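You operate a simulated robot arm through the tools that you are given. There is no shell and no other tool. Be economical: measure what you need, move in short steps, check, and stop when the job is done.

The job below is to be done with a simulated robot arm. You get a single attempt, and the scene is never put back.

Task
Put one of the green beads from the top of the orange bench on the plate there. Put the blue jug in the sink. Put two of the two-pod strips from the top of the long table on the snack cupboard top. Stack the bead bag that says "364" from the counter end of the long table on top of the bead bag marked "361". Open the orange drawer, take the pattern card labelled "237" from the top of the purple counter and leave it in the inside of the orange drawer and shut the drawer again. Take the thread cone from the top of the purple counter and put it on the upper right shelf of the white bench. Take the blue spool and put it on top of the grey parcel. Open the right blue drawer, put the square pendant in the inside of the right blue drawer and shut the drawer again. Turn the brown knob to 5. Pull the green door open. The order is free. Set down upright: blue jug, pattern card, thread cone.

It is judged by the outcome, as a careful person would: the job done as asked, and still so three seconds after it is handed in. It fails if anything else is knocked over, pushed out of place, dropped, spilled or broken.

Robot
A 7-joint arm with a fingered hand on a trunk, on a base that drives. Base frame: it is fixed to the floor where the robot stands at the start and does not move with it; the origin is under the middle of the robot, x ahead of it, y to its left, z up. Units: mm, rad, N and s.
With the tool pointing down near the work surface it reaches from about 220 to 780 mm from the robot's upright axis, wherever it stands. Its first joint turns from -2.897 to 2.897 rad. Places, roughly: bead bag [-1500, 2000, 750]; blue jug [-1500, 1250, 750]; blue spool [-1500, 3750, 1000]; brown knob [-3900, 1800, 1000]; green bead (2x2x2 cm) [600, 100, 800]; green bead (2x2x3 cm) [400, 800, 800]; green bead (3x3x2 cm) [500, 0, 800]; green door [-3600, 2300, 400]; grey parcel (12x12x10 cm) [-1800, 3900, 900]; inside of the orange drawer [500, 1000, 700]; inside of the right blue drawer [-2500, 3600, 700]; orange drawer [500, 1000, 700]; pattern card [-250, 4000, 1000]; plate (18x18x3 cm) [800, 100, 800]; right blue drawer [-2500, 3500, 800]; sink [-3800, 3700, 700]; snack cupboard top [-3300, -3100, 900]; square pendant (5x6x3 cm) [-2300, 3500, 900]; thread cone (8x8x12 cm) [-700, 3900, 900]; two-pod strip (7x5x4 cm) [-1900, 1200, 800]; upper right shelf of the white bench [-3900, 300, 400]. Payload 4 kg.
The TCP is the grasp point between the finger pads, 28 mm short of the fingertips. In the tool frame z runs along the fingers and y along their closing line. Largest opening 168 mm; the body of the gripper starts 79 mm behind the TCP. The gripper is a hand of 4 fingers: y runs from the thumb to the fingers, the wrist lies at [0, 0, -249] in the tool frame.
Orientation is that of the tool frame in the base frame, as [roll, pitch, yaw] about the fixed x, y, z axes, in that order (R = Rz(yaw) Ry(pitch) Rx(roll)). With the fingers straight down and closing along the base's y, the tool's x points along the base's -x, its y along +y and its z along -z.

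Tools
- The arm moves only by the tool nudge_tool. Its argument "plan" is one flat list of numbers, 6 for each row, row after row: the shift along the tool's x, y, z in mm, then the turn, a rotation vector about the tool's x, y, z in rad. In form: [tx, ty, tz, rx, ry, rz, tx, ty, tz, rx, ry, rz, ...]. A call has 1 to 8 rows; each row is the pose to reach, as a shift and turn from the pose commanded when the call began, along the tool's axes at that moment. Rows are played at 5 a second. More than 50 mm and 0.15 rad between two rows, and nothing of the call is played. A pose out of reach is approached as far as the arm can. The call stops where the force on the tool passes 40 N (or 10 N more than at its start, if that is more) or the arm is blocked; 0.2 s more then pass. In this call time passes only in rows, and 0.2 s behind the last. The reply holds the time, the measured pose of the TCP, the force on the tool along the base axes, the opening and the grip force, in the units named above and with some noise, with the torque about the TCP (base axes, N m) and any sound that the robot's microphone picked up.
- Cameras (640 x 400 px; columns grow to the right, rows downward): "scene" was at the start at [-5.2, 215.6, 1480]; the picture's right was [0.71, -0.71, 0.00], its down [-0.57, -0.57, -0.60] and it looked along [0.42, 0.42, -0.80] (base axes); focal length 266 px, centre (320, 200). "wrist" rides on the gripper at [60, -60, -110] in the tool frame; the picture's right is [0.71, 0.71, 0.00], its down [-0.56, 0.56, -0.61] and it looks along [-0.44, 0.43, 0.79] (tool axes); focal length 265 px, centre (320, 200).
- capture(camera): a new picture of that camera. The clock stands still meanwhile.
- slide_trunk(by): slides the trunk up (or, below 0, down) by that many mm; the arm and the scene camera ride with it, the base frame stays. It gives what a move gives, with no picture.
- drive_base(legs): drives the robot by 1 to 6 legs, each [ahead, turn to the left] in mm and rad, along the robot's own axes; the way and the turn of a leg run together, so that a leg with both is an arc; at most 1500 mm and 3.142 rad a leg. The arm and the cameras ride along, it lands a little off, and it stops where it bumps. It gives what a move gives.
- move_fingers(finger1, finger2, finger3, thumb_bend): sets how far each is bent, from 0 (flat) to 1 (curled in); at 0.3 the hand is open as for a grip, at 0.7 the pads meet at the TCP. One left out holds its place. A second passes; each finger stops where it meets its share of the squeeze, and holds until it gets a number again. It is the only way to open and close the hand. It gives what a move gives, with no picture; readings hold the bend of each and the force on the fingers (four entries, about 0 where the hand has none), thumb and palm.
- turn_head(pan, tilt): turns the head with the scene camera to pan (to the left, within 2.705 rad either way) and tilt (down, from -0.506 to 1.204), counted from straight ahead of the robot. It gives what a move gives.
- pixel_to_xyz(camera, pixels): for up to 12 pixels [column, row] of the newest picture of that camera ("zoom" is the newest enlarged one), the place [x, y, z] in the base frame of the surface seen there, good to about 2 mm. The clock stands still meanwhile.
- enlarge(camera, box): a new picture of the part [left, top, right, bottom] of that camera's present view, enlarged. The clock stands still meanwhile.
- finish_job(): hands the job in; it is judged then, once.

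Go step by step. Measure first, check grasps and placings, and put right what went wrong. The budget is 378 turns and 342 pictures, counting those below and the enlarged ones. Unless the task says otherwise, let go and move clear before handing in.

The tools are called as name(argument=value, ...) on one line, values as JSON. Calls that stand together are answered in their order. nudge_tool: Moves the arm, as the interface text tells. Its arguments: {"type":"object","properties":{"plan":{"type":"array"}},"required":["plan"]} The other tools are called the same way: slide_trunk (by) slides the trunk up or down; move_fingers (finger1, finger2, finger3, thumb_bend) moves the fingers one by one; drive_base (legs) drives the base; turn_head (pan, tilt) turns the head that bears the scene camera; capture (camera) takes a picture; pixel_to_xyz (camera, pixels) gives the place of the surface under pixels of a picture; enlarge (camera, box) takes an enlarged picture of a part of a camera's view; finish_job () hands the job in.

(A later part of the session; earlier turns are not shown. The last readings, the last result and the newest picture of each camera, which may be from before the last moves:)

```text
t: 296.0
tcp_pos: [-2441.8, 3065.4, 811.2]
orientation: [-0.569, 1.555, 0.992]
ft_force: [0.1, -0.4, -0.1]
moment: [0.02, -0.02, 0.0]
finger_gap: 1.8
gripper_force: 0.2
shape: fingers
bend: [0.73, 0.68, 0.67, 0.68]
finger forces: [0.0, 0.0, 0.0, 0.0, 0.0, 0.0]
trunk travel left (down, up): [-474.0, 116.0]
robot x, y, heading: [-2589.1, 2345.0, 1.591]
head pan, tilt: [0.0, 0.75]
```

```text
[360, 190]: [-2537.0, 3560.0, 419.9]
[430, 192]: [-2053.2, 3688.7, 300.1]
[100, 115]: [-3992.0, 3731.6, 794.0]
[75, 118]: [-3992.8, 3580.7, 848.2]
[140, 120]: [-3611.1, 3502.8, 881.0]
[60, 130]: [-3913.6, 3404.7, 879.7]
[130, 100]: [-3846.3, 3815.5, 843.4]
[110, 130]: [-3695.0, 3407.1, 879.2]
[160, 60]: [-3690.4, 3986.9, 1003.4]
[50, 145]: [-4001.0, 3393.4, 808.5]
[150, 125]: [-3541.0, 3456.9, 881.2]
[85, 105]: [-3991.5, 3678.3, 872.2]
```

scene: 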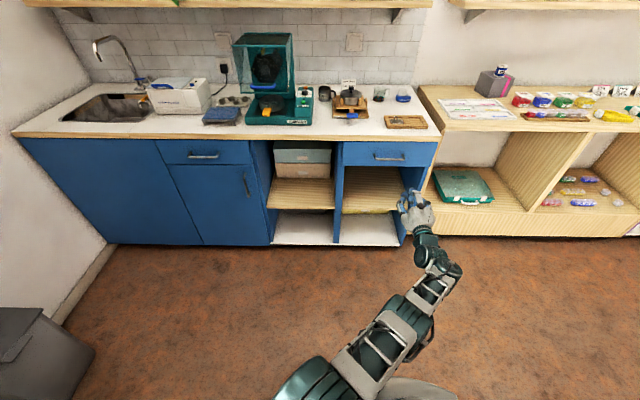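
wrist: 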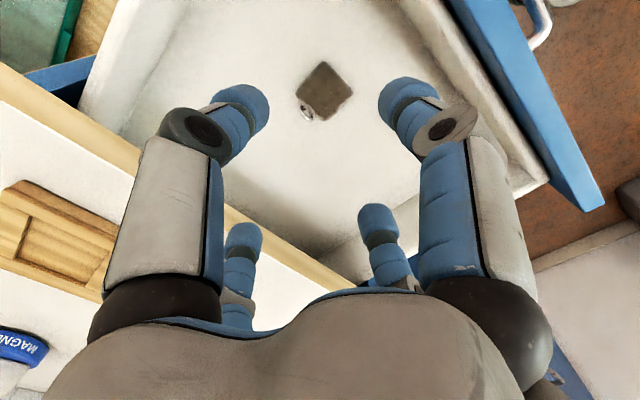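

Drawer is flush. Fold the hand to vertical and raise the trunk.

nudge_tool(plan=[-18, 0, 0, 0, 0.147, 0, -36, 0, 0, 0, 0.294, 0, -54, 0, 0, 0, 0.441, 0, -72, 0, 0, 0, 0.588, 0, -90, 0, 0, 0, 0.735, 0, -108, 0, 0, 0, 0.882, 0, -126, 0, 0, 0, 1.029, 0, -144, 0, 0, 0, 1.176, 0])

nudge_tool(plan=[0, 0, 0, 0, 0.13, 0, 0, 0, 0, 0, 0.26, 0, 0, 0, 0, 0, 0.39, 0])

slide_trunk(by=46)

capture(camera="scene")

```text
t: 297.8
tcp_pos: [-2443.2, 3063.3, 957.1]
orientation: [-3.135, 0.403, -1.581]
ft_force: [-0.1, 0.6, 0.6]
moment: [0.03, 0.01, 0.0]
finger_gap: 1.6
gripper_force: 0.1
shape: fingers
bend: [0.73, 0.68, 0.67, 0.68]
finger forces: [0.0, 0.0, 0.0, 0.0, 0.0, 0.1]
trunk travel left (down, up): [-474.0, 116.0]
robot x, y, heading: [-2591.4, 2336.8, 1.585]
head pan, tilt: [0.0, 0.75]
```

```text
t: 298.6
tcp_pos: [-2439.0, 3066.7, 956.3]
orientation: [-3.114, 0.053, -1.582]
ft_force: [-1.3, -0.8, 0.7]
moment: [-0.01, -0.07, 0.0]
finger_gap: 1.3
gripper_force: 0.0
shape: fingers
bend: [0.73, 0.68, 0.67, 0.68]
finger forces: [0.1, 0.0, 0.1, 0.1, 0.1, 0.0]
out of reach, approached as far as the arm can: row 3
trunk travel left (down, up): [-474.0, 116.0]
robot x, y, heading: [-2590.0, 2342.1, 1.595]
head pan, tilt: [0.0, 0.75]
```

```text
t: 299.4
tcp_pos: [-2437.0, 3066.6, 1002.2]
orientation: [-3.113, 0.055, -1.582]
ft_force: [0.5, 0.2, -0.6]
moment: [0.0, -0.02, -0.01]
finger_gap: 1.5
gripper_force: 0.1
shape: fingers
bend: [0.73, 0.68, 0.67, 0.68]
finger forces: [0.1, 0.0, 0.0, 0.1, 0.0, 0.1]
trunk travel left (down, up): [-520.0, 70.0]
robot x, y, heading: [-2588.6, 2343.1, 1.59]
head pan, tilt: [0.0, 0.75]
```

```text
201 pictures are left
```

scene: 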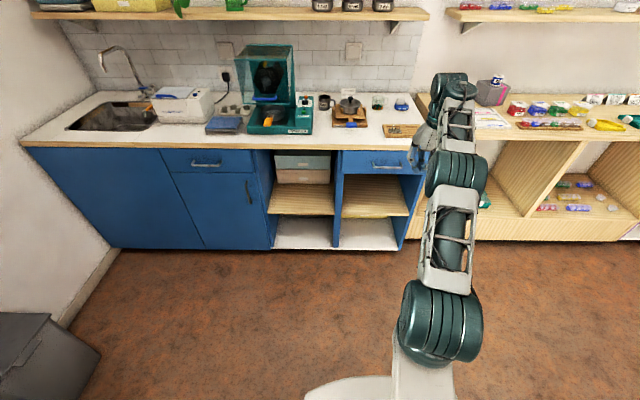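

Next the bead bags: drive to the north end of the long table facing it.

drive_base(legs=[[350, 0], [0, -1.59], [1110, 0], [0, -1.571]])

turn_head(pan=0.0, tilt=0.8)

capture(camera="scene")

```text
t: 314.7
tcp_pos: [-1671.2, 1951.2, 1002.7]
orientation: [-3.114, 0.053, 1.527]
ft_force: [0.4, -0.4, 0.3]
moment: [0.04, -0.02, 0.0]
finger_gap: 1.3
gripper_force: 0.1
shape: fingers
bend: [0.73, 0.68, 0.67, 0.68]
finger forces: [0.0, 0.0, 0.0, 0.0, 0.1, 0.1]
trunk travel left (down, up): [-520.0, 70.0]
robot x, y, heading: [-1494.8, 2667.5, -1.581]
head pan, tilt: [0.0, 0.75]
```

```text
t: 315.3
tcp_pos: [-1671.2, 1951.3, 1002.3]
orientation: [-3.113, 0.054, 1.527]
ft_force: [-0.3, -0.2, 0.1]
moment: [0.03, 0.02, 0.0]
finger_gap: 1.3
gripper_force: 0.1
shape: fingers
bend: [0.73, 0.68, 0.67, 0.68]
finger forces: [0.1, 0.0, 0.1, 0.0, 0.1, 0.0]
trunk travel left (down, up): [-520.0, 70.0]
robot x, y, heading: [-1494.6, 2670.5, -1.587]
head pan, tilt: [0.0, 0.799]
```

```text
200 pictures are left
```

scene: 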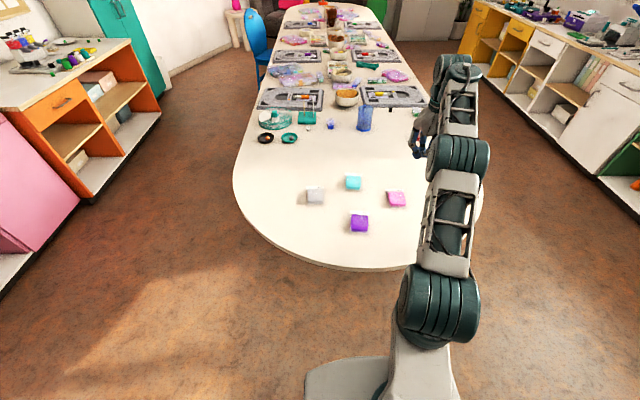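

enlarge(camera="scene", box=[290, 160, 420, 250])

pixel_to_xyz(camera="scene", pixels=[[316, 195], [353, 182], [396, 198], [359, 223], [340, 262], [235, 190], [365, 118], [365, 108], [345, 225], [373, 225], [359, 232], [359, 215]])

```text
4.44 times, centred on (355, 205) of scene
```

zoom: 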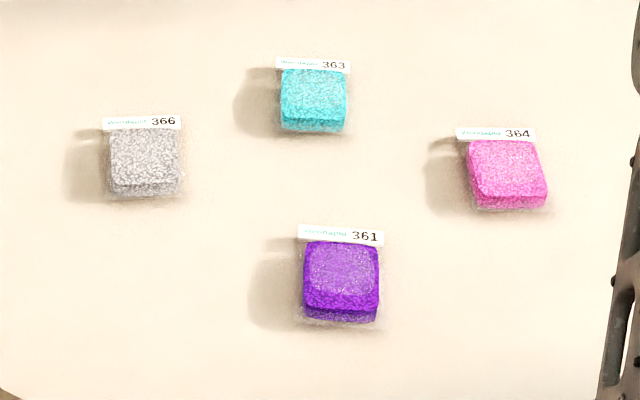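

```text
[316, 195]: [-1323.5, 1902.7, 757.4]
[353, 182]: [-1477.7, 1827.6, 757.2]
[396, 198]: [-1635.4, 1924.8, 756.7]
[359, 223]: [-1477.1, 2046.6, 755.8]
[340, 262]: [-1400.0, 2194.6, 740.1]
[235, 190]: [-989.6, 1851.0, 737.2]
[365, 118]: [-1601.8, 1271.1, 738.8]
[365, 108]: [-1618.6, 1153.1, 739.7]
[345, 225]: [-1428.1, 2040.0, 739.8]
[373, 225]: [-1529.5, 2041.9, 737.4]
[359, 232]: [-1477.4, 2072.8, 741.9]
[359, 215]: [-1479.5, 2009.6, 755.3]
```

Pink "364" at (-1635,1925), purple "361" at (-1477,2045), bag tops z≈757, table 739. Drive 120 mm closer and look from above the pink bag.

drive_base(legs=[[120, 0]])

move_fingers(finger1=0.38, finger2=0.38, finger3=0.38, thumb_bend=0.38)

nudge_tool(plan=[24, 12, 25, 0, 0.025, 0, 48, 24, 50, 0, 0.05, 0, 72, 36, 75, 0, 0.05, 0, 96, 40, 105, 0, 0.05, 0])

capture(camera="wrist")

```text
t: 316.5
tcp_pos: [-1673.2, 1830.0, 1002.8]
orientation: [-3.114, 0.054, 1.526]
ft_force: [-0.1, 0.1, -0.2]
moment: [0.01, -0.03, -0.01]
finger_gap: 1.1
gripper_force: 0.0
shape: fingers
bend: [0.73, 0.68, 0.67, 0.68]
finger forces: [0.0, 0.1, 0.1, 0.0, 0.1, 0.0]
trunk travel left (down, up): [-520.0, 70.0]
robot x, y, heading: [-1499.0, 2549.2, -1.585]
head pan, tilt: [0.0, 0.799]
```

```text
t: 317.5
tcp_pos: [-1674.0, 1830.2, 1002.0]
orientation: [-3.115, 0.055, 1.526]
ft_force: [-0.2, -0.4, 0.1]
moment: [-0.03, 0.02, -0.01]
finger_gap: 93.4
gripper_force: 0.1
shape: fingers
bend: [0.38, 0.38, 0.38, 0.38]
finger forces: [0.0, 0.0, 0.0, 0.0, 0.1, 0.0]
trunk travel left (down, up): [-520.0, 70.0]
robot x, y, heading: [-1495.7, 2551.5, -1.584]
head pan, tilt: [0.0, 0.799]
```

```text
t: 318.5
tcp_pos: [-1631.9, 1916.7, 889.8]
orientation: [-3.112, 0.007, 1.525]
ft_force: [0.4, 0.8, -0.7]
moment: [-0.04, 0.0, -0.01]
finger_gap: 93.3
gripper_force: 0.1
shape: fingers
bend: [0.38, 0.38, 0.38, 0.38]
finger forces: [0.0, 0.0, 0.0, 0.1, 0.0, 0.0]
trunk travel left (down, up): [-520.0, 70.0]
robot x, y, heading: [-1492.4, 2551.4, -1.587]
head pan, tilt: [0.0, 0.799]
```

```text
198 pictures are left
```

wrist: 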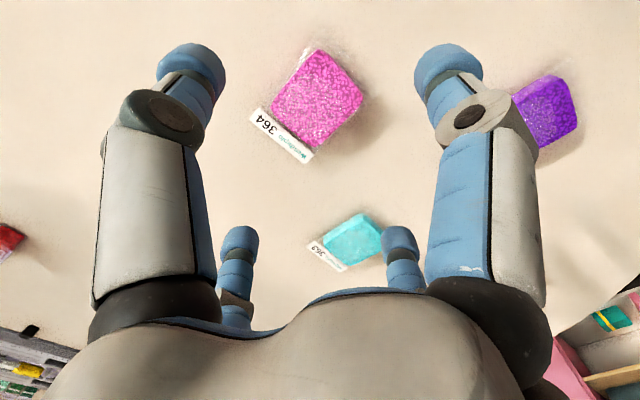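

pixel_to_xyz(camera="wrist", pixels=[[320, 52], [362, 95], [322, 145], [272, 103], [317, 98], [258, 118], [312, 158], [520, 95], [560, 80], [575, 125], [545, 145], [548, 110]])

```text
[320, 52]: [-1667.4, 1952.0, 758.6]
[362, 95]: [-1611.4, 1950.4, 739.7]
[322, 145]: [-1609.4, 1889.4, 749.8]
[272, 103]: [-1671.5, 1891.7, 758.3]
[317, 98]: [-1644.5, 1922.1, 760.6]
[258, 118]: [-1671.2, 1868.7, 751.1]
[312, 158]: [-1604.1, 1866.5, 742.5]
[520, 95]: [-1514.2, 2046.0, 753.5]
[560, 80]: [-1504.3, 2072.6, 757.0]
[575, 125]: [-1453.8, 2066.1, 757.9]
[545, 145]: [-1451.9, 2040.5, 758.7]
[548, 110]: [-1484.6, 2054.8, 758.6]
```

Pink bag centre (-1641,1921), 60 mm wide, tag on the −y side. Grip with thumb/f2 across x.

move_fingers(finger1=0.1, finger2=0.4, finger3=0.1, thumb_bend=0.4)

nudge_tool(plan=[4, -9, 30, 0.025, 0, -0.045, 4, -9, 60, 0.025, 0, -0.045, 4, -9, 90, 0.025, 0, -0.045, 4, -9, 107, 0.025, 0, -0.045])

capture(camera="wrist")

```text
t: 319.5
tcp_pos: [-1632.7, 1917.1, 889.6]
orientation: [-3.114, 0.004, 1.526]
ft_force: [0.2, 0.0, 0.7]
moment: [0.01, -0.02, 0.01]
finger_gap: 125.4
gripper_force: 0.0
shape: fingers
bend: [0.1, 0.4, 0.1, 0.4]
finger forces: [0.1, 0.1, 0.1, 0.0, 0.1, 0.1]
trunk travel left (down, up): [-520.0, 70.0]
robot x, y, heading: [-1491.0, 2552.4, -1.59]
head pan, tilt: [0.0, 0.799]
```

```text
t: 320.5
tcp_pos: [-1642.4, 1921.6, 811.6]
orientation: [-3.095, -0.005, 1.568]
ft_force: [-0.1, 0.5, 0.8]
moment: [-0.01, -0.01, 0.0]
finger_gap: 125.7
gripper_force: 0.0
shape: fingers
bend: [0.1, 0.4, 0.1, 0.4]
finger forces: [0.1, 0.0, 0.1, 0.1, 0.0, 0.0]
out of reach, approached as far as the arm can: row 3, 4
trunk travel left (down, up): [-520.0, 70.0]
robot x, y, heading: [-1496.9, 2549.5, -1.584]
head pan, tilt: [0.0, 0.799]
```

```text
197 pictures are left
```

wrist: 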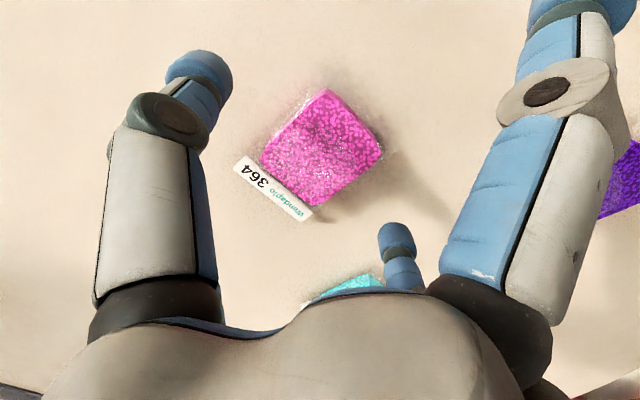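

Arm's vertical limit reached; fix small tilt and lower by trunk.

nudge_tool(plan=[0, 0, 0, -0.045, 0, 0])

slide_trunk(by=-31)

capture(camera="wrist")

```text
t: 320.9
tcp_pos: [-1643.7, 1922.4, 811.9]
orientation: [-3.134, 0.002, 1.569]
ft_force: [0.7, 0.2, -0.3]
moment: [-0.02, -0.01, 0.01]
finger_gap: 125.9
gripper_force: 0.0
shape: fingers
bend: [0.1, 0.4, 0.1, 0.4]
finger forces: [0.1, 0.0, 0.1, 0.1, 0.0, 0.1]
trunk travel left (down, up): [-520.0, 70.0]
robot x, y, heading: [-1496.7, 2546.9, -1.585]
head pan, tilt: [0.0, 0.799]
```

```text
t: 321.7
tcp_pos: [-1643.1, 1923.0, 782.0]
orientation: [-3.134, 0.0, 1.569]
ft_force: [-0.5, -0.4, 0.9]
moment: [0.02, 0.02, -0.04]
finger_gap: 125.6
gripper_force: 0.1
shape: fingers
bend: [0.1, 0.4, 0.1, 0.4]
finger forces: [0.1, 0.0, 0.0, 0.1, 0.0, 0.0]
trunk travel left (down, up): [-489.0, 101.0]
robot x, y, heading: [-1490.7, 2552.0, -1.584]
head pan, tilt: [0.0, 0.799]
```

```text
196 pictures are left
```

wrist: 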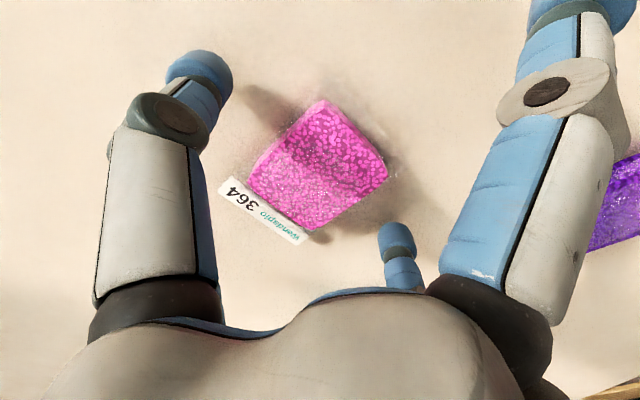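

move_fingers(finger2=0.58, thumb_bend=0.58)

slide_trunk(by=30)

capture(camera="wrist")

```text
t: 322.7
tcp_pos: [-1643.3, 1922.1, 780.4]
orientation: [-3.135, 0.001, 1.568]
ft_force: [-0.3, 0.6, 1.8]
moment: [-0.03, 0.05, 0.04]
finger_gap: 112.7
gripper_force: 4.4
shape: fingers
bend: [0.1, 0.53, 0.1, 0.54]
finger forces: [0.0, 4.2, 0.0, 0.0, 4.4, 0.1]
trunk travel left (down, up): [-489.0, 101.0]
robot x, y, heading: [-1495.6, 2552.6, -1.585]
head pan, tilt: [0.0, 0.799]
```

```text
t: 323.4
tcp_pos: [-1643.7, 1922.5, 812.1]
orientation: [-3.135, 0.002, 1.569]
ft_force: [-0.4, -0.4, 0.0]
moment: [0.01, 0.01, -0.01]
finger_gap: 110.9
gripper_force: 0.1
shape: fingers
bend: [0.1, 0.57, 0.1, 0.57]
finger forces: [0.0, 0.1, 0.0, 0.0, 0.1, 0.0]
trunk travel left (down, up): [-519.0, 71.0]
robot x, y, heading: [-1494.1, 2546.5, -1.584]
head pan, tilt: [0.0, 0.799]
```

```text
195 pictures are left
```

wrist: 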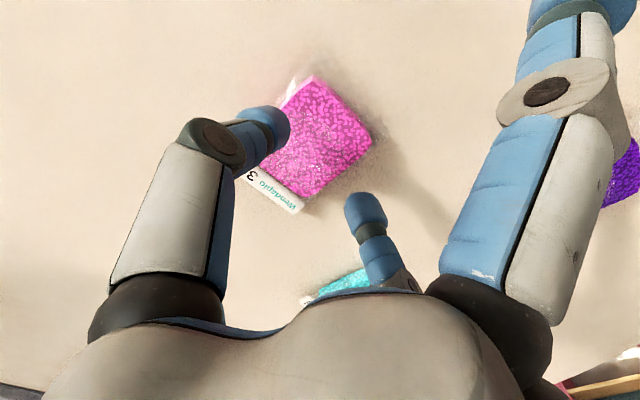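

Slipped over the bag's rounded sides. Reopen, go ~7 mm lower so tips brush the table, and close again.

move_fingers(finger2=0.42, thumb_bend=0.42)

slide_trunk(by=-37)

capture(camera="wrist")

pixel_to_xyz(camera="wrist", pixels=[[325, 100], [385, 175], [310, 225], [250, 175], [320, 160]])

```text
t: 324.4
tcp_pos: [-1643.5, 1923.0, 812.3]
orientation: [-3.134, 0.002, 1.569]
ft_force: [0.3, 0.2, -0.6]
moment: [-0.01, 0.0, 0.02]
finger_gap: 123.3
gripper_force: 0.0
shape: fingers
bend: [0.1, 0.42, 0.1, 0.42]
finger forces: [0.1, 0.1, 0.1, 0.0, 0.0, 0.0]
trunk travel left (down, up): [-519.0, 71.0]
robot x, y, heading: [-1499.0, 2552.3, -1.586]
head pan, tilt: [0.0, 0.799]
```

```text
t: 325.2
tcp_pos: [-1643.3, 1921.9, 775.3]
orientation: [-3.131, 0.005, 1.569]
ft_force: [-1.3, -0.3, 3.6]
moment: [-0.02, -0.27, -0.04]
finger_gap: 123.5
gripper_force: 2.2
shape: fingers
bend: [0.1, 0.42, 0.1, 0.42]
finger forces: [0.0, 4.1, 0.1, 0.0, 0.0, 0.0]
trunk travel left (down, up): [-482.0, 108.0]
robot x, y, heading: [-1489.3, 2548.3, -1.585]
head pan, tilt: [0.0, 0.799]
```

```text
194 pictures are left
```

wrist: 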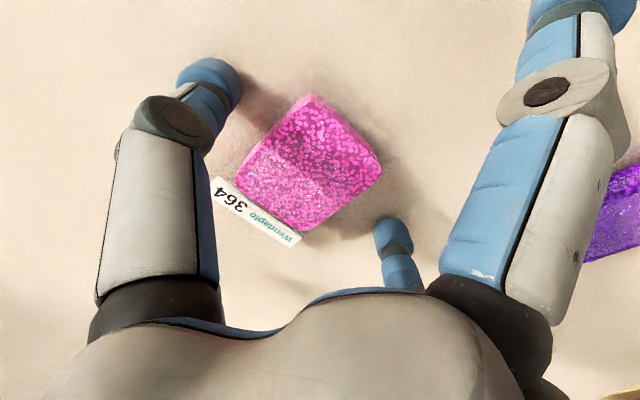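

```text
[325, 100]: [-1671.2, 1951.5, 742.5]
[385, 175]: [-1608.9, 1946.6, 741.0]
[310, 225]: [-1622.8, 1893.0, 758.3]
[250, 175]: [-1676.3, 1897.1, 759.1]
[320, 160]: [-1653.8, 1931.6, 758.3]
```

move_fingers(finger1=0.58, finger2=0.62, thumb_bend=0.62)

capture(camera="wrist")

```text
t: 326.2
tcp_pos: [-1642.8, 1923.4, 776.8]
orientation: [-3.131, 0.005, 1.571]
ft_force: [2.9, 6.3, 30.7]
moment: [1.88, -0.34, -0.13]
finger_gap: 47.4
gripper_force: 22.7
shape: fingers
bend: [0.49, 0.47, 0.1, 0.58]
finger forces: [28.6, 9.5, 0.1, 0.1, 6.7, 0.1]
trunk travel left (down, up): [-482.0, 108.0]
robot x, y, heading: [-1497.4, 2552.5, -1.585]
head pan, tilt: [0.0, 0.799]
```

```text
193 pictures are left
```

wrist: 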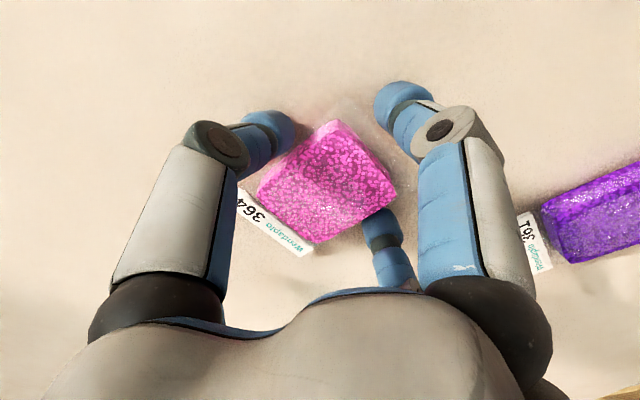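

f1 presses on the table. Raise 4 mm and re-close all three.

slide_trunk(by=4)

move_fingers(finger1=0.62, finger2=0.66, thumb_bend=0.66)

slide_trunk(by=25)

capture(camera="wrist")

```text
t: 326.8
tcp_pos: [-1643.3, 1922.7, 777.6]
orientation: [-3.135, 0.002, 1.569]
ft_force: [0.3, 2.2, 1.4]
moment: [0.23, 0.02, -0.01]
finger_gap: 44.2
gripper_force: 11.3
shape: fingers
bend: [0.51, 0.48, 0.1, 0.58]
finger forces: [7.1, 7.5, 0.0, 0.0, 7.3, 0.0]
trunk travel left (down, up): [-486.0, 104.0]
robot x, y, heading: [-1495.8, 2550.0, -1.59]
head pan, tilt: [0.0, 0.799]
```

```text
t: 327.8
tcp_pos: [-1643.2, 1921.6, 778.3]
orientation: [-3.135, 0.002, 1.57]
ft_force: [-0.8, 0.3, 0.5]
moment: [-0.01, -0.02, -0.01]
finger_gap: 40.8
gripper_force: 13.9
shape: fingers
bend: [0.52, 0.48, 0.1, 0.6]
finger forces: [7.7, 9.1, 0.0, 0.1, 10.6, 0.0]
trunk travel left (down, up): [-486.0, 104.0]
robot x, y, heading: [-1496.9, 2547.8, -1.586]
head pan, tilt: [0.0, 0.799]
```

```text
t: 328.5
tcp_pos: [-1642.4, 1922.3, 804.7]
orientation: [-3.134, 0.001, 1.568]
ft_force: [-0.3, -0.5, -0.4]
moment: [0.05, 0.0, 0.04]
finger_gap: 40.9
gripper_force: 13.3
shape: fingers
bend: [0.52, 0.48, 0.1, 0.6]
finger forces: [7.7, 9.1, 0.0, 0.0, 10.6, 0.1]
trunk travel left (down, up): [-511.0, 79.0]
robot x, y, heading: [-1494.3, 2549.2, -1.582]
head pan, tilt: [0.0, 0.799]
```

```text
192 pictures are left
```

wrist: 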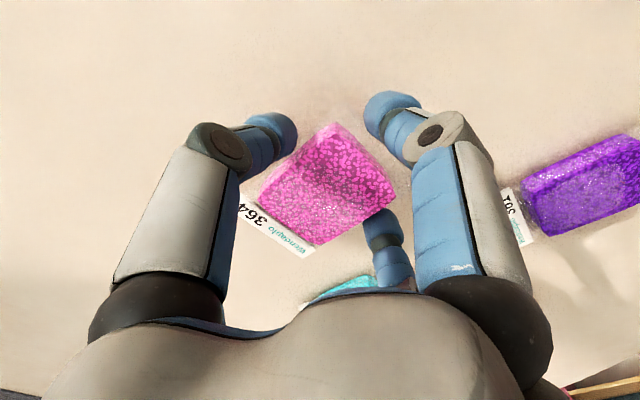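

Lifted securely. Raise further and measure the purple bag precisely.

slide_trunk(by=60)

enlarge(camera="scene", box=[310, 200, 430, 280])

capture(camera="wrist")

```text
t: 329.5
tcp_pos: [-1643.0, 1922.5, 862.1]
orientation: [-3.135, 0.001, 1.57]
ft_force: [-0.6, -0.3, -1.1]
moment: [0.01, 0.01, 0.0]
finger_gap: 40.9
gripper_force: 13.7
shape: fingers
bend: [0.52, 0.48, 0.1, 0.6]
finger forces: [7.7, 9.1, 0.0, 0.0, 10.6, 0.0]
trunk travel left (down, up): [-571.0, 19.0]
robot x, y, heading: [-1495.2, 2550.3, -1.584]
head pan, tilt: [0.0, 0.799]
```

```text
5.00 times, centred on (370, 240) of scene
```

zoom: 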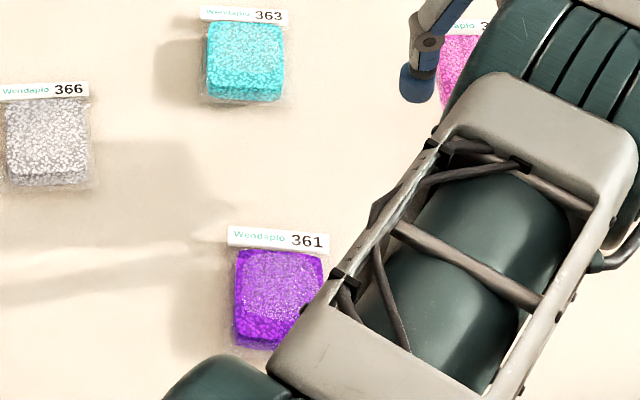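

```text
190 pictures are left
```

wrist: 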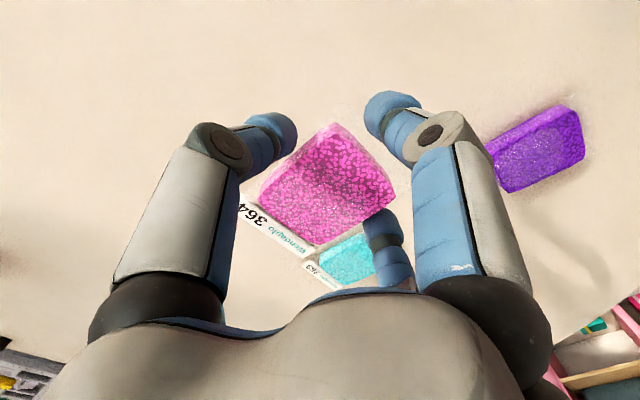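

pixel_to_xyz(camera="wrist", pixels=[[495, 148], [512, 190], [582, 160], [568, 112], [535, 152], [560, 140], [520, 140], [310, 240], [395, 195], [262, 205]])

pixel_to_xyz(camera="zoom", pixels=[[240, 255], [318, 258], [240, 310], [280, 280], [280, 240]])

```text
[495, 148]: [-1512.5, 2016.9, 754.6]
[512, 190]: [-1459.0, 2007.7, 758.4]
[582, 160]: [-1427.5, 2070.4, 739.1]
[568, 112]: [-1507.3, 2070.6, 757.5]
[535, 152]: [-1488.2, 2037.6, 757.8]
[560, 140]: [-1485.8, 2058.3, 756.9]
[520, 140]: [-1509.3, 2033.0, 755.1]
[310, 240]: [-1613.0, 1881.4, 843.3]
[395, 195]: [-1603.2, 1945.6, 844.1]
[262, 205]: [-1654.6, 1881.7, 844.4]
```

```text
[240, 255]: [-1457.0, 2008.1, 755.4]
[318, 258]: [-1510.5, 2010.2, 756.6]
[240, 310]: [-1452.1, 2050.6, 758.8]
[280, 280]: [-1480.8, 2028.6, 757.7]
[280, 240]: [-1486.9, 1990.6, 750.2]
```

Purple bag centre (-1482,2038), top 757. Carry the pink bag over it.

nudge_tool(plan=[25, 31, 0, 0, 0, 0, 50, 62, 0, 0, 0, 0, 75, 93, 0, 0, 0, 0, 100, 124, 0, 0, 0, 0, 124, 156, 0, 0, 0, 0])

capture(camera="wrist")

```text
t: 330.7
tcp_pos: [-1485.8, 2044.5, 862.8]
orientation: [-3.132, 0.005, 1.569]
ft_force: [0.6, -0.2, -0.7]
moment: [0.03, 0.04, -0.01]
finger_gap: 40.7
gripper_force: 14.5
shape: fingers
bend: [0.52, 0.48, 0.1, 0.6]
finger forces: [7.5, 9.2, 0.0, 0.1, 10.5, 0.0]
trunk travel left (down, up): [-571.0, 19.0]
robot x, y, heading: [-1495.0, 2547.5, -1.587]
head pan, tilt: [0.0, 0.799]
```

```text
189 pictures are left
```

wrist: 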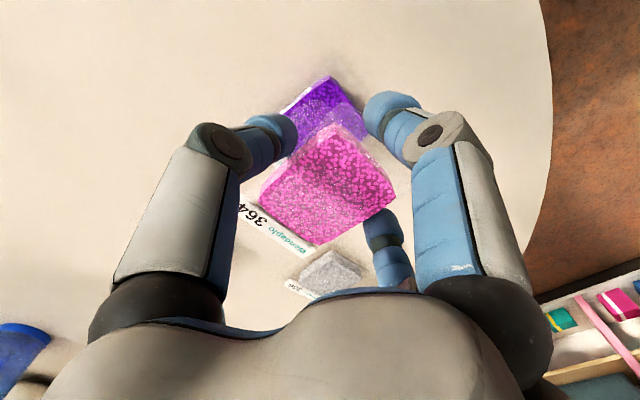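

nudge_tool(plan=[0, 0, 30, 0, 0, 0, 0, 0, 55, 0, 0, 0, 0, 0, 62, 0, 0, 0])

capture(camera="wrist")

enlarge(camera="scene", box=[310, 190, 430, 270])

```text
t: 331.5
tcp_pos: [-1486.1, 2043.4, 849.0]
orientation: [-3.138, -0.003, 1.57]
ft_force: [-0.7, 0.1, -0.9]
moment: [-0.01, -0.01, 0.02]
finger_gap: 40.7
gripper_force: 13.5
shape: fingers
bend: [0.52, 0.48, 0.1, 0.6]
finger forces: [7.5, 9.2, 0.0, 0.0, 10.5, 0.1]
out of reach, approached as far as the arm can: row 1, 2, 3
trunk travel left (down, up): [-571.0, 19.0]
robot x, y, heading: [-1498.7, 2552.8, -1.583]
head pan, tilt: [0.0, 0.799]
```

```text
188 pictures are left
```

wrist: 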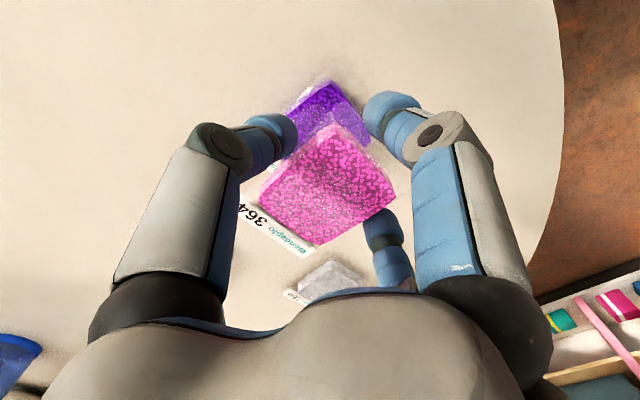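

```text
5.00 times, centred on (370, 230) of scene
```

zoom: 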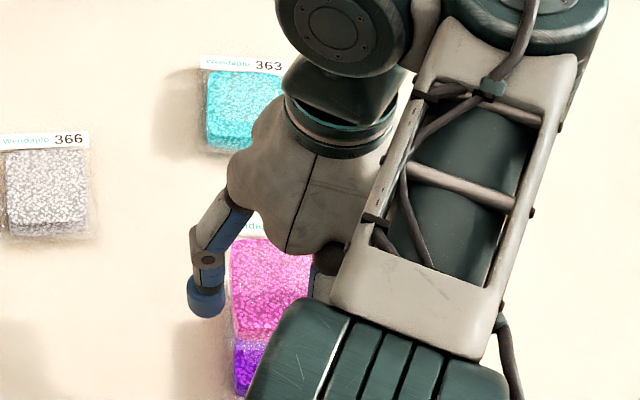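

Use the trunk to lower (849 → ~798).

slide_trunk(by=-47)

capture(camera="wrist")

```text
t: 332.4
tcp_pos: [-1487.7, 2044.9, 800.4]
orientation: [-3.139, -0.003, 1.569]
ft_force: [-0.3, 0.5, -1.1]
moment: [0.01, 0.04, -0.02]
finger_gap: 40.5
gripper_force: 13.7
shape: fingers
bend: [0.52, 0.48, 0.1, 0.6]
finger forces: [7.6, 9.2, 0.0, 0.0, 10.5, 0.0]
trunk travel left (down, up): [-524.0, 66.0]
robot x, y, heading: [-1493.5, 2551.6, -1.589]
head pan, tilt: [0.0, 0.799]
```

```text
186 pictures are left
```

wrist: 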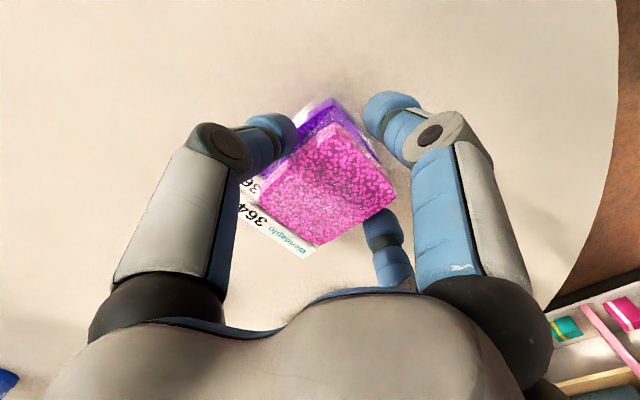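

Well aligned. Lower a few mm until contact.

slide_trunk(by=-4)

slide_trunk(by=-2)

```text
t: 332.9
tcp_pos: [-1486.3, 2043.7, 797.2]
orientation: [-3.137, -0.004, 1.57]
ft_force: [0.1, 0.1, 0.3]
moment: [-0.02, -0.02, -0.05]
finger_gap: 40.5
gripper_force: 13.6
shape: fingers
bend: [0.52, 0.48, 0.1, 0.6]
finger forces: [7.7, 9.2, 0.0, 0.0, 10.6, 0.1]
trunk travel left (down, up): [-520.0, 70.0]
robot x, y, heading: [-1497.5, 2549.9, -1.588]
head pan, tilt: [0.0, 0.799]
```

```text
t: 333.4
tcp_pos: [-1485.7, 2044.5, 796.4]
orientation: [-3.137, -0.001, 1.57]
ft_force: [-0.6, 0.0, 7.0]
moment: [0.0, -0.14, 0.01]
finger_gap: 40.7
gripper_force: 13.8
shape: fingers
bend: [0.52, 0.48, 0.1, 0.6]
finger forces: [7.5, 9.2, 0.1, 0.0, 11.1, 0.1]
trunk travel left (down, up): [-518.0, 72.0]
robot x, y, heading: [-1495.9, 2549.8, -1.589]
head pan, tilt: [0.0, 0.799]
```

Contact (7 N). Release evenly and rise.

move_fingers(finger1=0.4, finger2=0.4, thumb_bend=0.45)

slide_trunk(by=70)

capture(camera="wrist")

```text
t: 334.4
tcp_pos: [-1486.2, 2044.5, 794.5]
orientation: [-3.137, -0.006, 1.57]
ft_force: [0.4, -0.2, 0.2]
moment: [-0.02, -0.03, 0.03]
finger_gap: 80.1
gripper_force: 0.1
shape: fingers
bend: [0.4, 0.4, 0.1, 0.45]
finger forces: [0.0, 0.0, 0.1, 0.0, 0.0, 0.0]
trunk travel left (down, up): [-518.0, 72.0]
robot x, y, heading: [-1494.4, 2547.5, -1.583]
head pan, tilt: [0.0, 0.799]
```

```text
t: 335.5
tcp_pos: [-1486.2, 2043.7, 864.8]
orientation: [-3.138, -0.003, 1.568]
ft_force: [0.2, 0.6, -0.4]
moment: [0.02, 0.0, -0.01]
finger_gap: 80.1
gripper_force: 0.0
shape: fingers
bend: [0.4, 0.4, 0.1, 0.45]
finger forces: [0.0, 0.0, 0.0, 0.0, 0.0, 0.0]
trunk travel left (down, up): [-588.0, 2.0]
robot x, y, heading: [-1495.8, 2547.4, -1.585]
head pan, tilt: [0.0, 0.799]
```

```text
185 pictures are left
```

wrist: 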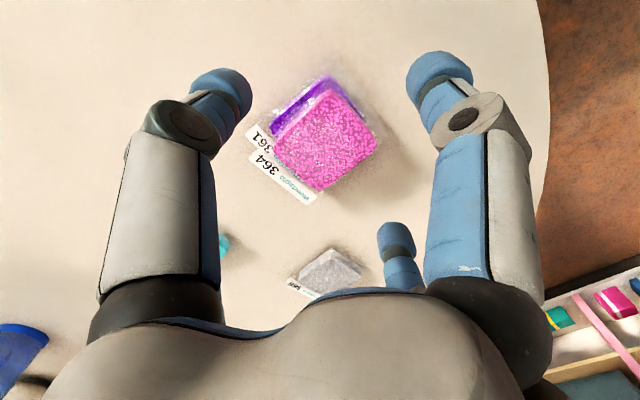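

pixel_to_xyz(camera="wrist", pixels=[[325, 140], [327, 97], [375, 145], [318, 185], [277, 140], [290, 105], [320, 82], [345, 80]])

```text
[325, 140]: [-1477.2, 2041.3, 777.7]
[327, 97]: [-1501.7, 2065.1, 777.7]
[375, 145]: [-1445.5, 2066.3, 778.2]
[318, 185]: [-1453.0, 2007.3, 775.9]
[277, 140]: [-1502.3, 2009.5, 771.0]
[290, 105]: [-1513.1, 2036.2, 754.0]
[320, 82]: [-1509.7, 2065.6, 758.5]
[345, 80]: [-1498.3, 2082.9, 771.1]
```

Stacked well (offset ~6 mm). Now locate the jug: pull the arm aside and look along the table.

nudge_tool(plan=[40, -30, -30, 0, 0, 0, 60, -70, -60, 0, 0, 0, 60, -115, -80, 0, 0, 0, 60, -160, -80, 0, 0, 0])

turn_head(pan=0.1, tilt=0.6)

capture(camera="scene")

```text
refused: row 1 steps farther than a row can; nothing moved
```

```text
t: 336.2
tcp_pos: [-1486.2, 2044.2, 865.2]
orientation: [-3.138, -0.004, 1.569]
ft_force: [1.0, 0.6, 1.3]
moment: [-0.01, -0.01, -0.02]
finger_gap: 80.1
gripper_force: 0.1
shape: fingers
bend: [0.4, 0.4, 0.1, 0.45]
finger forces: [0.0, 0.1, 0.1, 0.1, 0.0, 0.0]
trunk travel left (down, up): [-588.0, 2.0]
robot x, y, heading: [-1493.3, 2548.7, -1.584]
head pan, tilt: [0.099, 0.6]
```

```text
184 pictures are left
```

scene: 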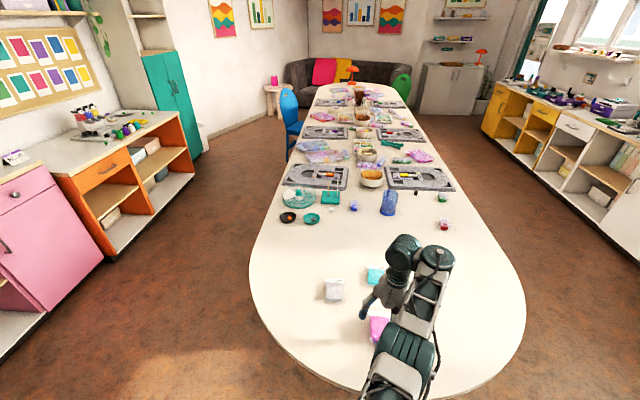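

pixel_to_xyz(camera="scene", pixels=[[388, 205], [388, 195], [390, 214], [445, 198], [443, 225], [525, 310], [500, 245], [470, 190], [270, 225], [445, 150], [640, 200], [500, 100]])

enlarge(camera="scene", box=[360, 170, 480, 245])

```text
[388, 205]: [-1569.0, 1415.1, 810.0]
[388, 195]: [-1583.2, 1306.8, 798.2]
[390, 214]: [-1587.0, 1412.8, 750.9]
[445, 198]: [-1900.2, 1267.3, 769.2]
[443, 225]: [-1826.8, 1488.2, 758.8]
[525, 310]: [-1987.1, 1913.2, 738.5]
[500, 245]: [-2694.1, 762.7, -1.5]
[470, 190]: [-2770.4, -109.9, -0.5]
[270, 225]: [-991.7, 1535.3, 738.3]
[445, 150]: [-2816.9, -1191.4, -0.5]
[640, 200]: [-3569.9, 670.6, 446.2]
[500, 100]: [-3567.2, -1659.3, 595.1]
```

```text
5.33 times, centred on (420, 208) of scene
```

zoom: 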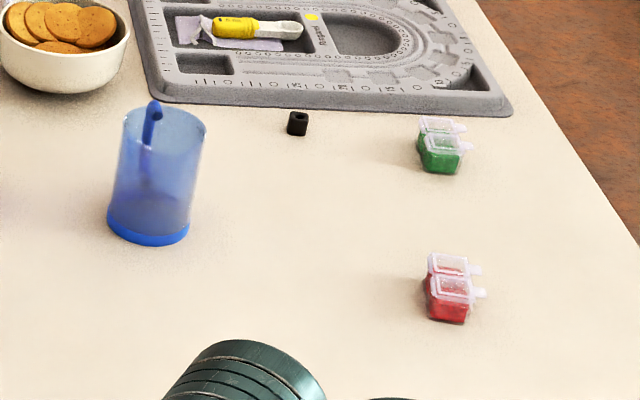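

Jug near (-1585,1370); red strip (-1827,1488); green strip (-1900,1267). Measure the table's west edge and check for stools there.

pixel_to_xyz(camera="scene", pixels=[[495, 250], [488, 238], [480, 225], [470, 212], [462, 200], [505, 268], [483, 233]])

turn_head(pan=-0.6, tilt=0.6)

capture(camera="scene")

```text
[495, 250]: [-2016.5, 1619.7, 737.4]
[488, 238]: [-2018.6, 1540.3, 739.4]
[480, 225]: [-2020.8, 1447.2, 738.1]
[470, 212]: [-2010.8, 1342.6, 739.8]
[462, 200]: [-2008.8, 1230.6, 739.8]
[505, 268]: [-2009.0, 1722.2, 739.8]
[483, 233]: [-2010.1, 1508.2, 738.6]
```

```text
t: 337.3
tcp_pos: [-1485.1, 2043.9, 864.8]
orientation: [-3.137, -0.003, 1.569]
ft_force: [-0.1, 0.3, -0.3]
moment: [0.0, -0.03, 0.03]
finger_gap: 79.8
gripper_force: 0.0
shape: fingers
bend: [0.4, 0.4, 0.1, 0.45]
finger forces: [0.1, 0.0, 0.0, 0.0, 0.0, 0.0]
trunk travel left (down, up): [-588.0, 2.0]
robot x, y, heading: [-1498.5, 2546.4, -1.585]
head pan, tilt: [-0.6, 0.6]
```

```text
182 pictures are left
```

scene: 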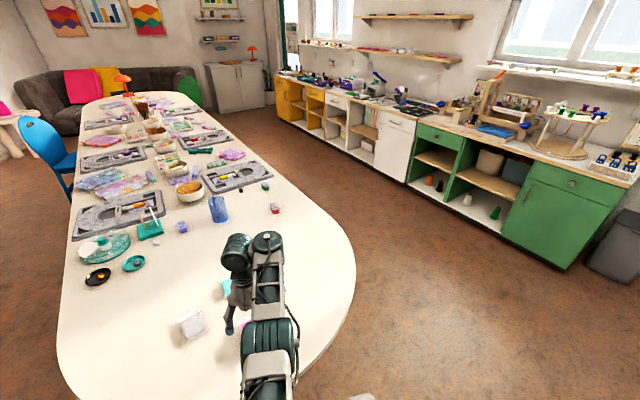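

West aisle is clear. Drive around to (-2440,1370) facing the table (+x).

drive_base(legs=[[0, -1.557], [960, 0], [0, 1.571], [1177, 0], [0, 1.571]])

turn_head(pan=0.0, tilt=0.7)

capture(camera="scene")

```text
t: 359.2
tcp_pos: [-1977.6, 1378.2, 865.1]
orientation: [-3.138, -0.004, 3.11]
ft_force: [-0.4, 0.4, -0.5]
moment: [-0.02, -0.02, -0.02]
finger_gap: 79.9
gripper_force: 0.0
shape: fingers
bend: [0.4, 0.4, 0.1, 0.45]
finger forces: [0.1, 0.0, 0.0, 0.0, 0.0, 0.0]
trunk travel left (down, up): [-588.0, 2.0]
robot x, y, heading: [-2485.2, 1383.4, -0.045]
head pan, tilt: [-0.6, 0.6]
```

```text
t: 360.2
tcp_pos: [-1977.1, 1378.8, 865.6]
orientation: [-3.137, -0.002, 3.11]
ft_force: [0.9, -0.4, -0.4]
moment: [0.0, 0.03, -0.01]
finger_gap: 80.0
gripper_force: 0.2
shape: fingers
bend: [0.4, 0.4, 0.1, 0.45]
finger forces: [0.1, 0.0, 0.1, 0.0, 0.0, 0.0]
trunk travel left (down, up): [-588.0, 2.0]
robot x, y, heading: [-2483.9, 1388.2, -0.044]
head pan, tilt: [0.0, 0.7]
```

```text
181 pictures are left
```

scene: 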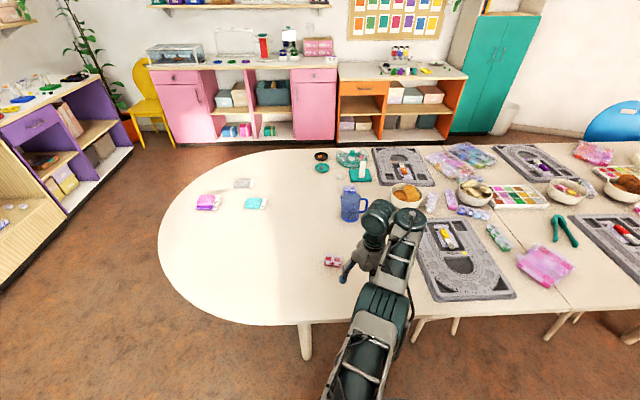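

enlarge(camera="scene", box=[310, 165, 410, 235])

pixel_to_xyz(camera="zoom", pixels=[[205, 130], [270, 130], [235, 120], [240, 140], [205, 280], [240, 300], [270, 280], [240, 220], [325, 210], [325, 270], [300, 205], [240, 105]])

```text
5.71 times, centred on (360, 200) of scene
```

zoom: 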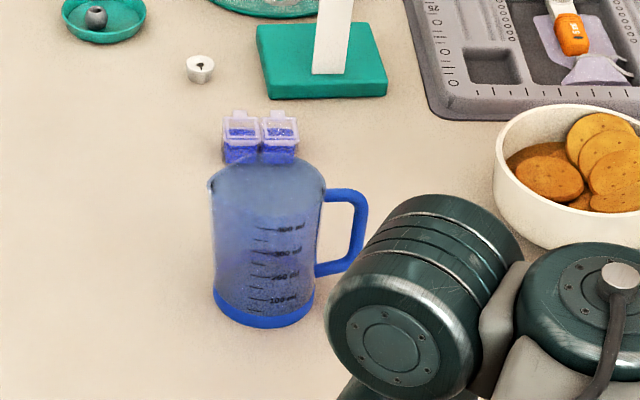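

```text
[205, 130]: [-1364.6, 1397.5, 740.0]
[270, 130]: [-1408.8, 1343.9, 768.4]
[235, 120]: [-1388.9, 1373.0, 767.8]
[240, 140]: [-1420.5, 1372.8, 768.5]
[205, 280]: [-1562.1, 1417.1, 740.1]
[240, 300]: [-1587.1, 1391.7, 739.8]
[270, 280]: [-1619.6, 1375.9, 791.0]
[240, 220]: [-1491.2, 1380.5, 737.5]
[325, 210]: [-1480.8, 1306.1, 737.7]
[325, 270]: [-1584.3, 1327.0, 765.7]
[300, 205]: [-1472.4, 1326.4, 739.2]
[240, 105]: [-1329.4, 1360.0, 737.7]
```

Jug is around (-1583,1376) with its handle on the −y side. Raise the hand, square up and drive 150 mm closer, then look with the wrist camera.

nudge_tool(plan=[0, 0, -40, 0, 0, 0, 0, 0, -80, 0, 0, 0])

drive_base(legs=[[0, 0.044], [150, 0]])

nudge_tool(plan=[-45, 0, 0, 0, 0, 0, -90, 0, 0, 0, 0, 0, -135, 0, 0, 0, 0, 0, -175, 0, 0, 0, 0, 0])

capture(camera="wrist")

capture(camera="scene")

```text
t: 360.8
tcp_pos: [-1976.7, 1380.9, 946.1]
orientation: [-3.138, -0.003, 3.111]
ft_force: [0.2, -1.1, 0.0]
moment: [-0.01, -0.01, -0.02]
finger_gap: 80.1
gripper_force: 0.0
shape: fingers
bend: [0.4, 0.4, 0.1, 0.45]
finger forces: [0.0, 0.0, 0.0, 0.0, 0.0, 0.0]
trunk travel left (down, up): [-588.0, 2.0]
robot x, y, heading: [-2485.1, 1385.4, -0.043]
head pan, tilt: [0.0, 0.7]
```

```text
t: 362.6
tcp_pos: [-1824.8, 1402.2, 947.2]
orientation: [-3.139, -0.003, -3.131]
ft_force: [0.3, 0.7, 0.8]
moment: [0.02, 0.02, 0.03]
finger_gap: 80.1
gripper_force: 0.1
shape: fingers
bend: [0.4, 0.4, 0.1, 0.45]
finger forces: [0.1, 0.0, 0.0, 0.1, 0.0, 0.0]
trunk travel left (down, up): [-588.0, 2.0]
robot x, y, heading: [-2332.9, 1382.8, 0.002]
head pan, tilt: [0.0, 0.7]
```

```text
t: 363.6
tcp_pos: [-1648.3, 1402.7, 947.5]
orientation: [-3.137, -0.004, -3.132]
ft_force: [-0.4, -0.3, 0.3]
moment: [0.01, 0.02, 0.01]
finger_gap: 80.4
gripper_force: 0.1
shape: fingers
bend: [0.4, 0.4, 0.1, 0.45]
finger forces: [0.1, 0.0, 0.0, 0.1, 0.0, 0.1]
trunk travel left (down, up): [-588.0, 2.0]
robot x, y, heading: [-2330.0, 1383.5, 0.001]
head pan, tilt: [0.0, 0.7]
```

```text
179 pictures are left
```

wrist: 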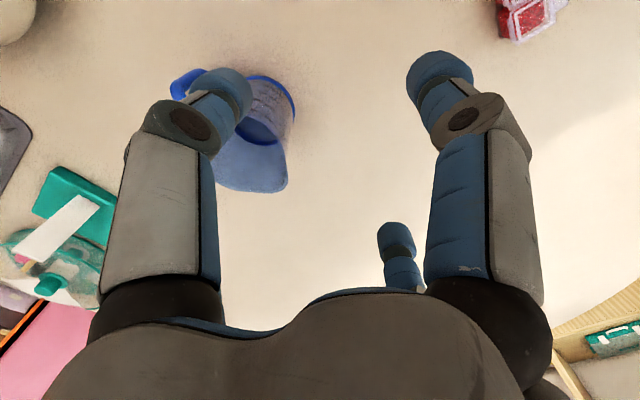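

```text
178 pictures are left
```

scene: 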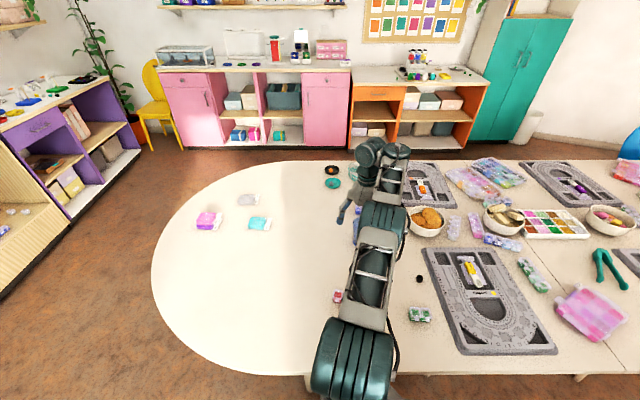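

pixel_to_xyz(camera="wrist", pixels=[[250, 188], [284, 165], [270, 190], [240, 165], [285, 95], [262, 80], [295, 115], [180, 85], [225, 180], [270, 140], [284, 185]])

enlarge(camera="wrist", box=[160, 50, 320, 210])

```text
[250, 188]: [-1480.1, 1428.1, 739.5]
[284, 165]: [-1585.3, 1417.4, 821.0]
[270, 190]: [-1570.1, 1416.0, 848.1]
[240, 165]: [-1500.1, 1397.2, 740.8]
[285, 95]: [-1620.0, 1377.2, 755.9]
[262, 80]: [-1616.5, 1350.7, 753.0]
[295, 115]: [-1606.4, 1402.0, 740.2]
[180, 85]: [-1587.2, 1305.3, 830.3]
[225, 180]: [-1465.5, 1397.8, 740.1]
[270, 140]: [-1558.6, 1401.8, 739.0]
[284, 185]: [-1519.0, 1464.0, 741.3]
```

```text
2.50 times, centred on (240, 130) of wrist
```

zoom: 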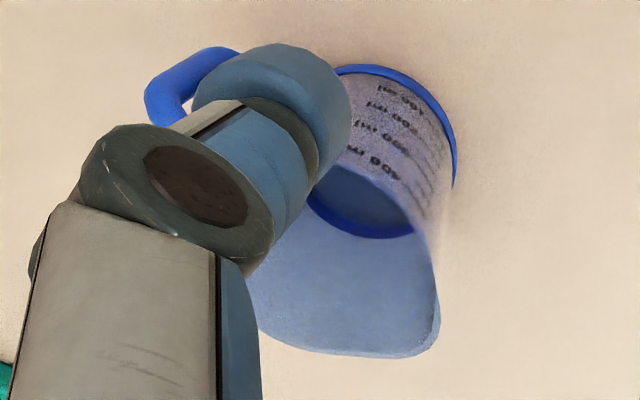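

Jug axis ≈ (-1582,1377), radius ~39, top z≈850. I'll turn the hand 45° so the fingers straddle the handle; drive 60 mm ahead first.

drive_base(legs=[[60, 0]])

move_fingers(finger1=0.32, finger2=0.32, finger3=0.32, thumb_bend=0.32)

nudge_tool(plan=[-2, -5, 0, 0, 0, 0.14, -3, -10, 0, 0, 0, 0.28, -4, -15, 0, 0, 0, 0.42, -5, -20, 0, 0, 0, 0.56, -6, -26, 0, 0, 0, 0.7, -6, -26, 0, 0, 0, 0.785])

capture(camera="wrist")

```text
t: 364.6
tcp_pos: [-1589.9, 1405.2, 947.7]
orientation: [-3.14, -0.004, -3.131]
ft_force: [-0.2, 0.0, -0.5]
moment: [0.0, 0.0, 0.0]
finger_gap: 80.2
gripper_force: 0.0
shape: fingers
bend: [0.4, 0.4, 0.1, 0.45]
finger forces: [0.1, 0.0, 0.0, 0.0, 0.1, 0.0]
trunk travel left (down, up): [-588.0, 2.0]
robot x, y, heading: [-2276.3, 1382.9, -0.001]
head pan, tilt: [0.0, 0.7]
```

```text
t: 365.6
tcp_pos: [-1590.2, 1405.2, 949.2]
orientation: [-3.137, -0.004, -3.129]
ft_force: [0.4, -0.2, 0.8]
moment: [-0.03, 0.03, 0.02]
finger_gap: 111.0
gripper_force: 0.0
shape: fingers
bend: [0.32, 0.32, 0.32, 0.32]
finger forces: [0.0, 0.0, 0.0, 0.0, 0.1, 0.0]
trunk travel left (down, up): [-588.0, 2.0]
robot x, y, heading: [-2268.2, 1387.1, -0.004]
head pan, tilt: [0.0, 0.7]
```

```text
t: 367.0
tcp_pos: [-1584.7, 1379.0, 948.8]
orientation: [-3.137, 0.0, 2.366]
ft_force: [-0.3, -1.0, -0.1]
moment: [0.01, -0.02, 0.0]
finger_gap: 110.9
gripper_force: 0.2
shape: fingers
bend: [0.32, 0.32, 0.32, 0.32]
finger forces: [0.0, 0.1, 0.1, 0.0, 0.0, 0.1]
trunk travel left (down, up): [-588.0, 2.0]
robot x, y, heading: [-2273.2, 1388.3, -0.0]
head pan, tilt: [0.0, 0.7]
```

```text
176 pictures are left
```

wrist: 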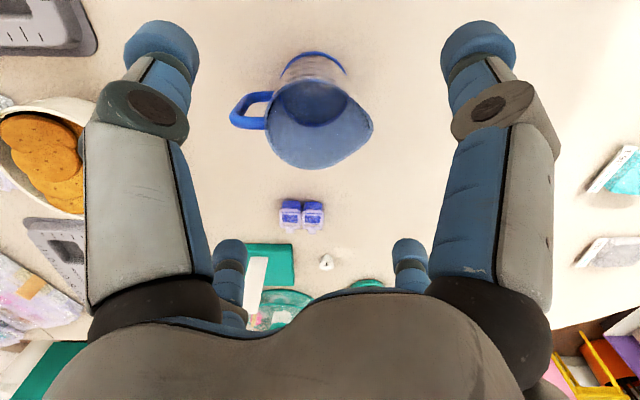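

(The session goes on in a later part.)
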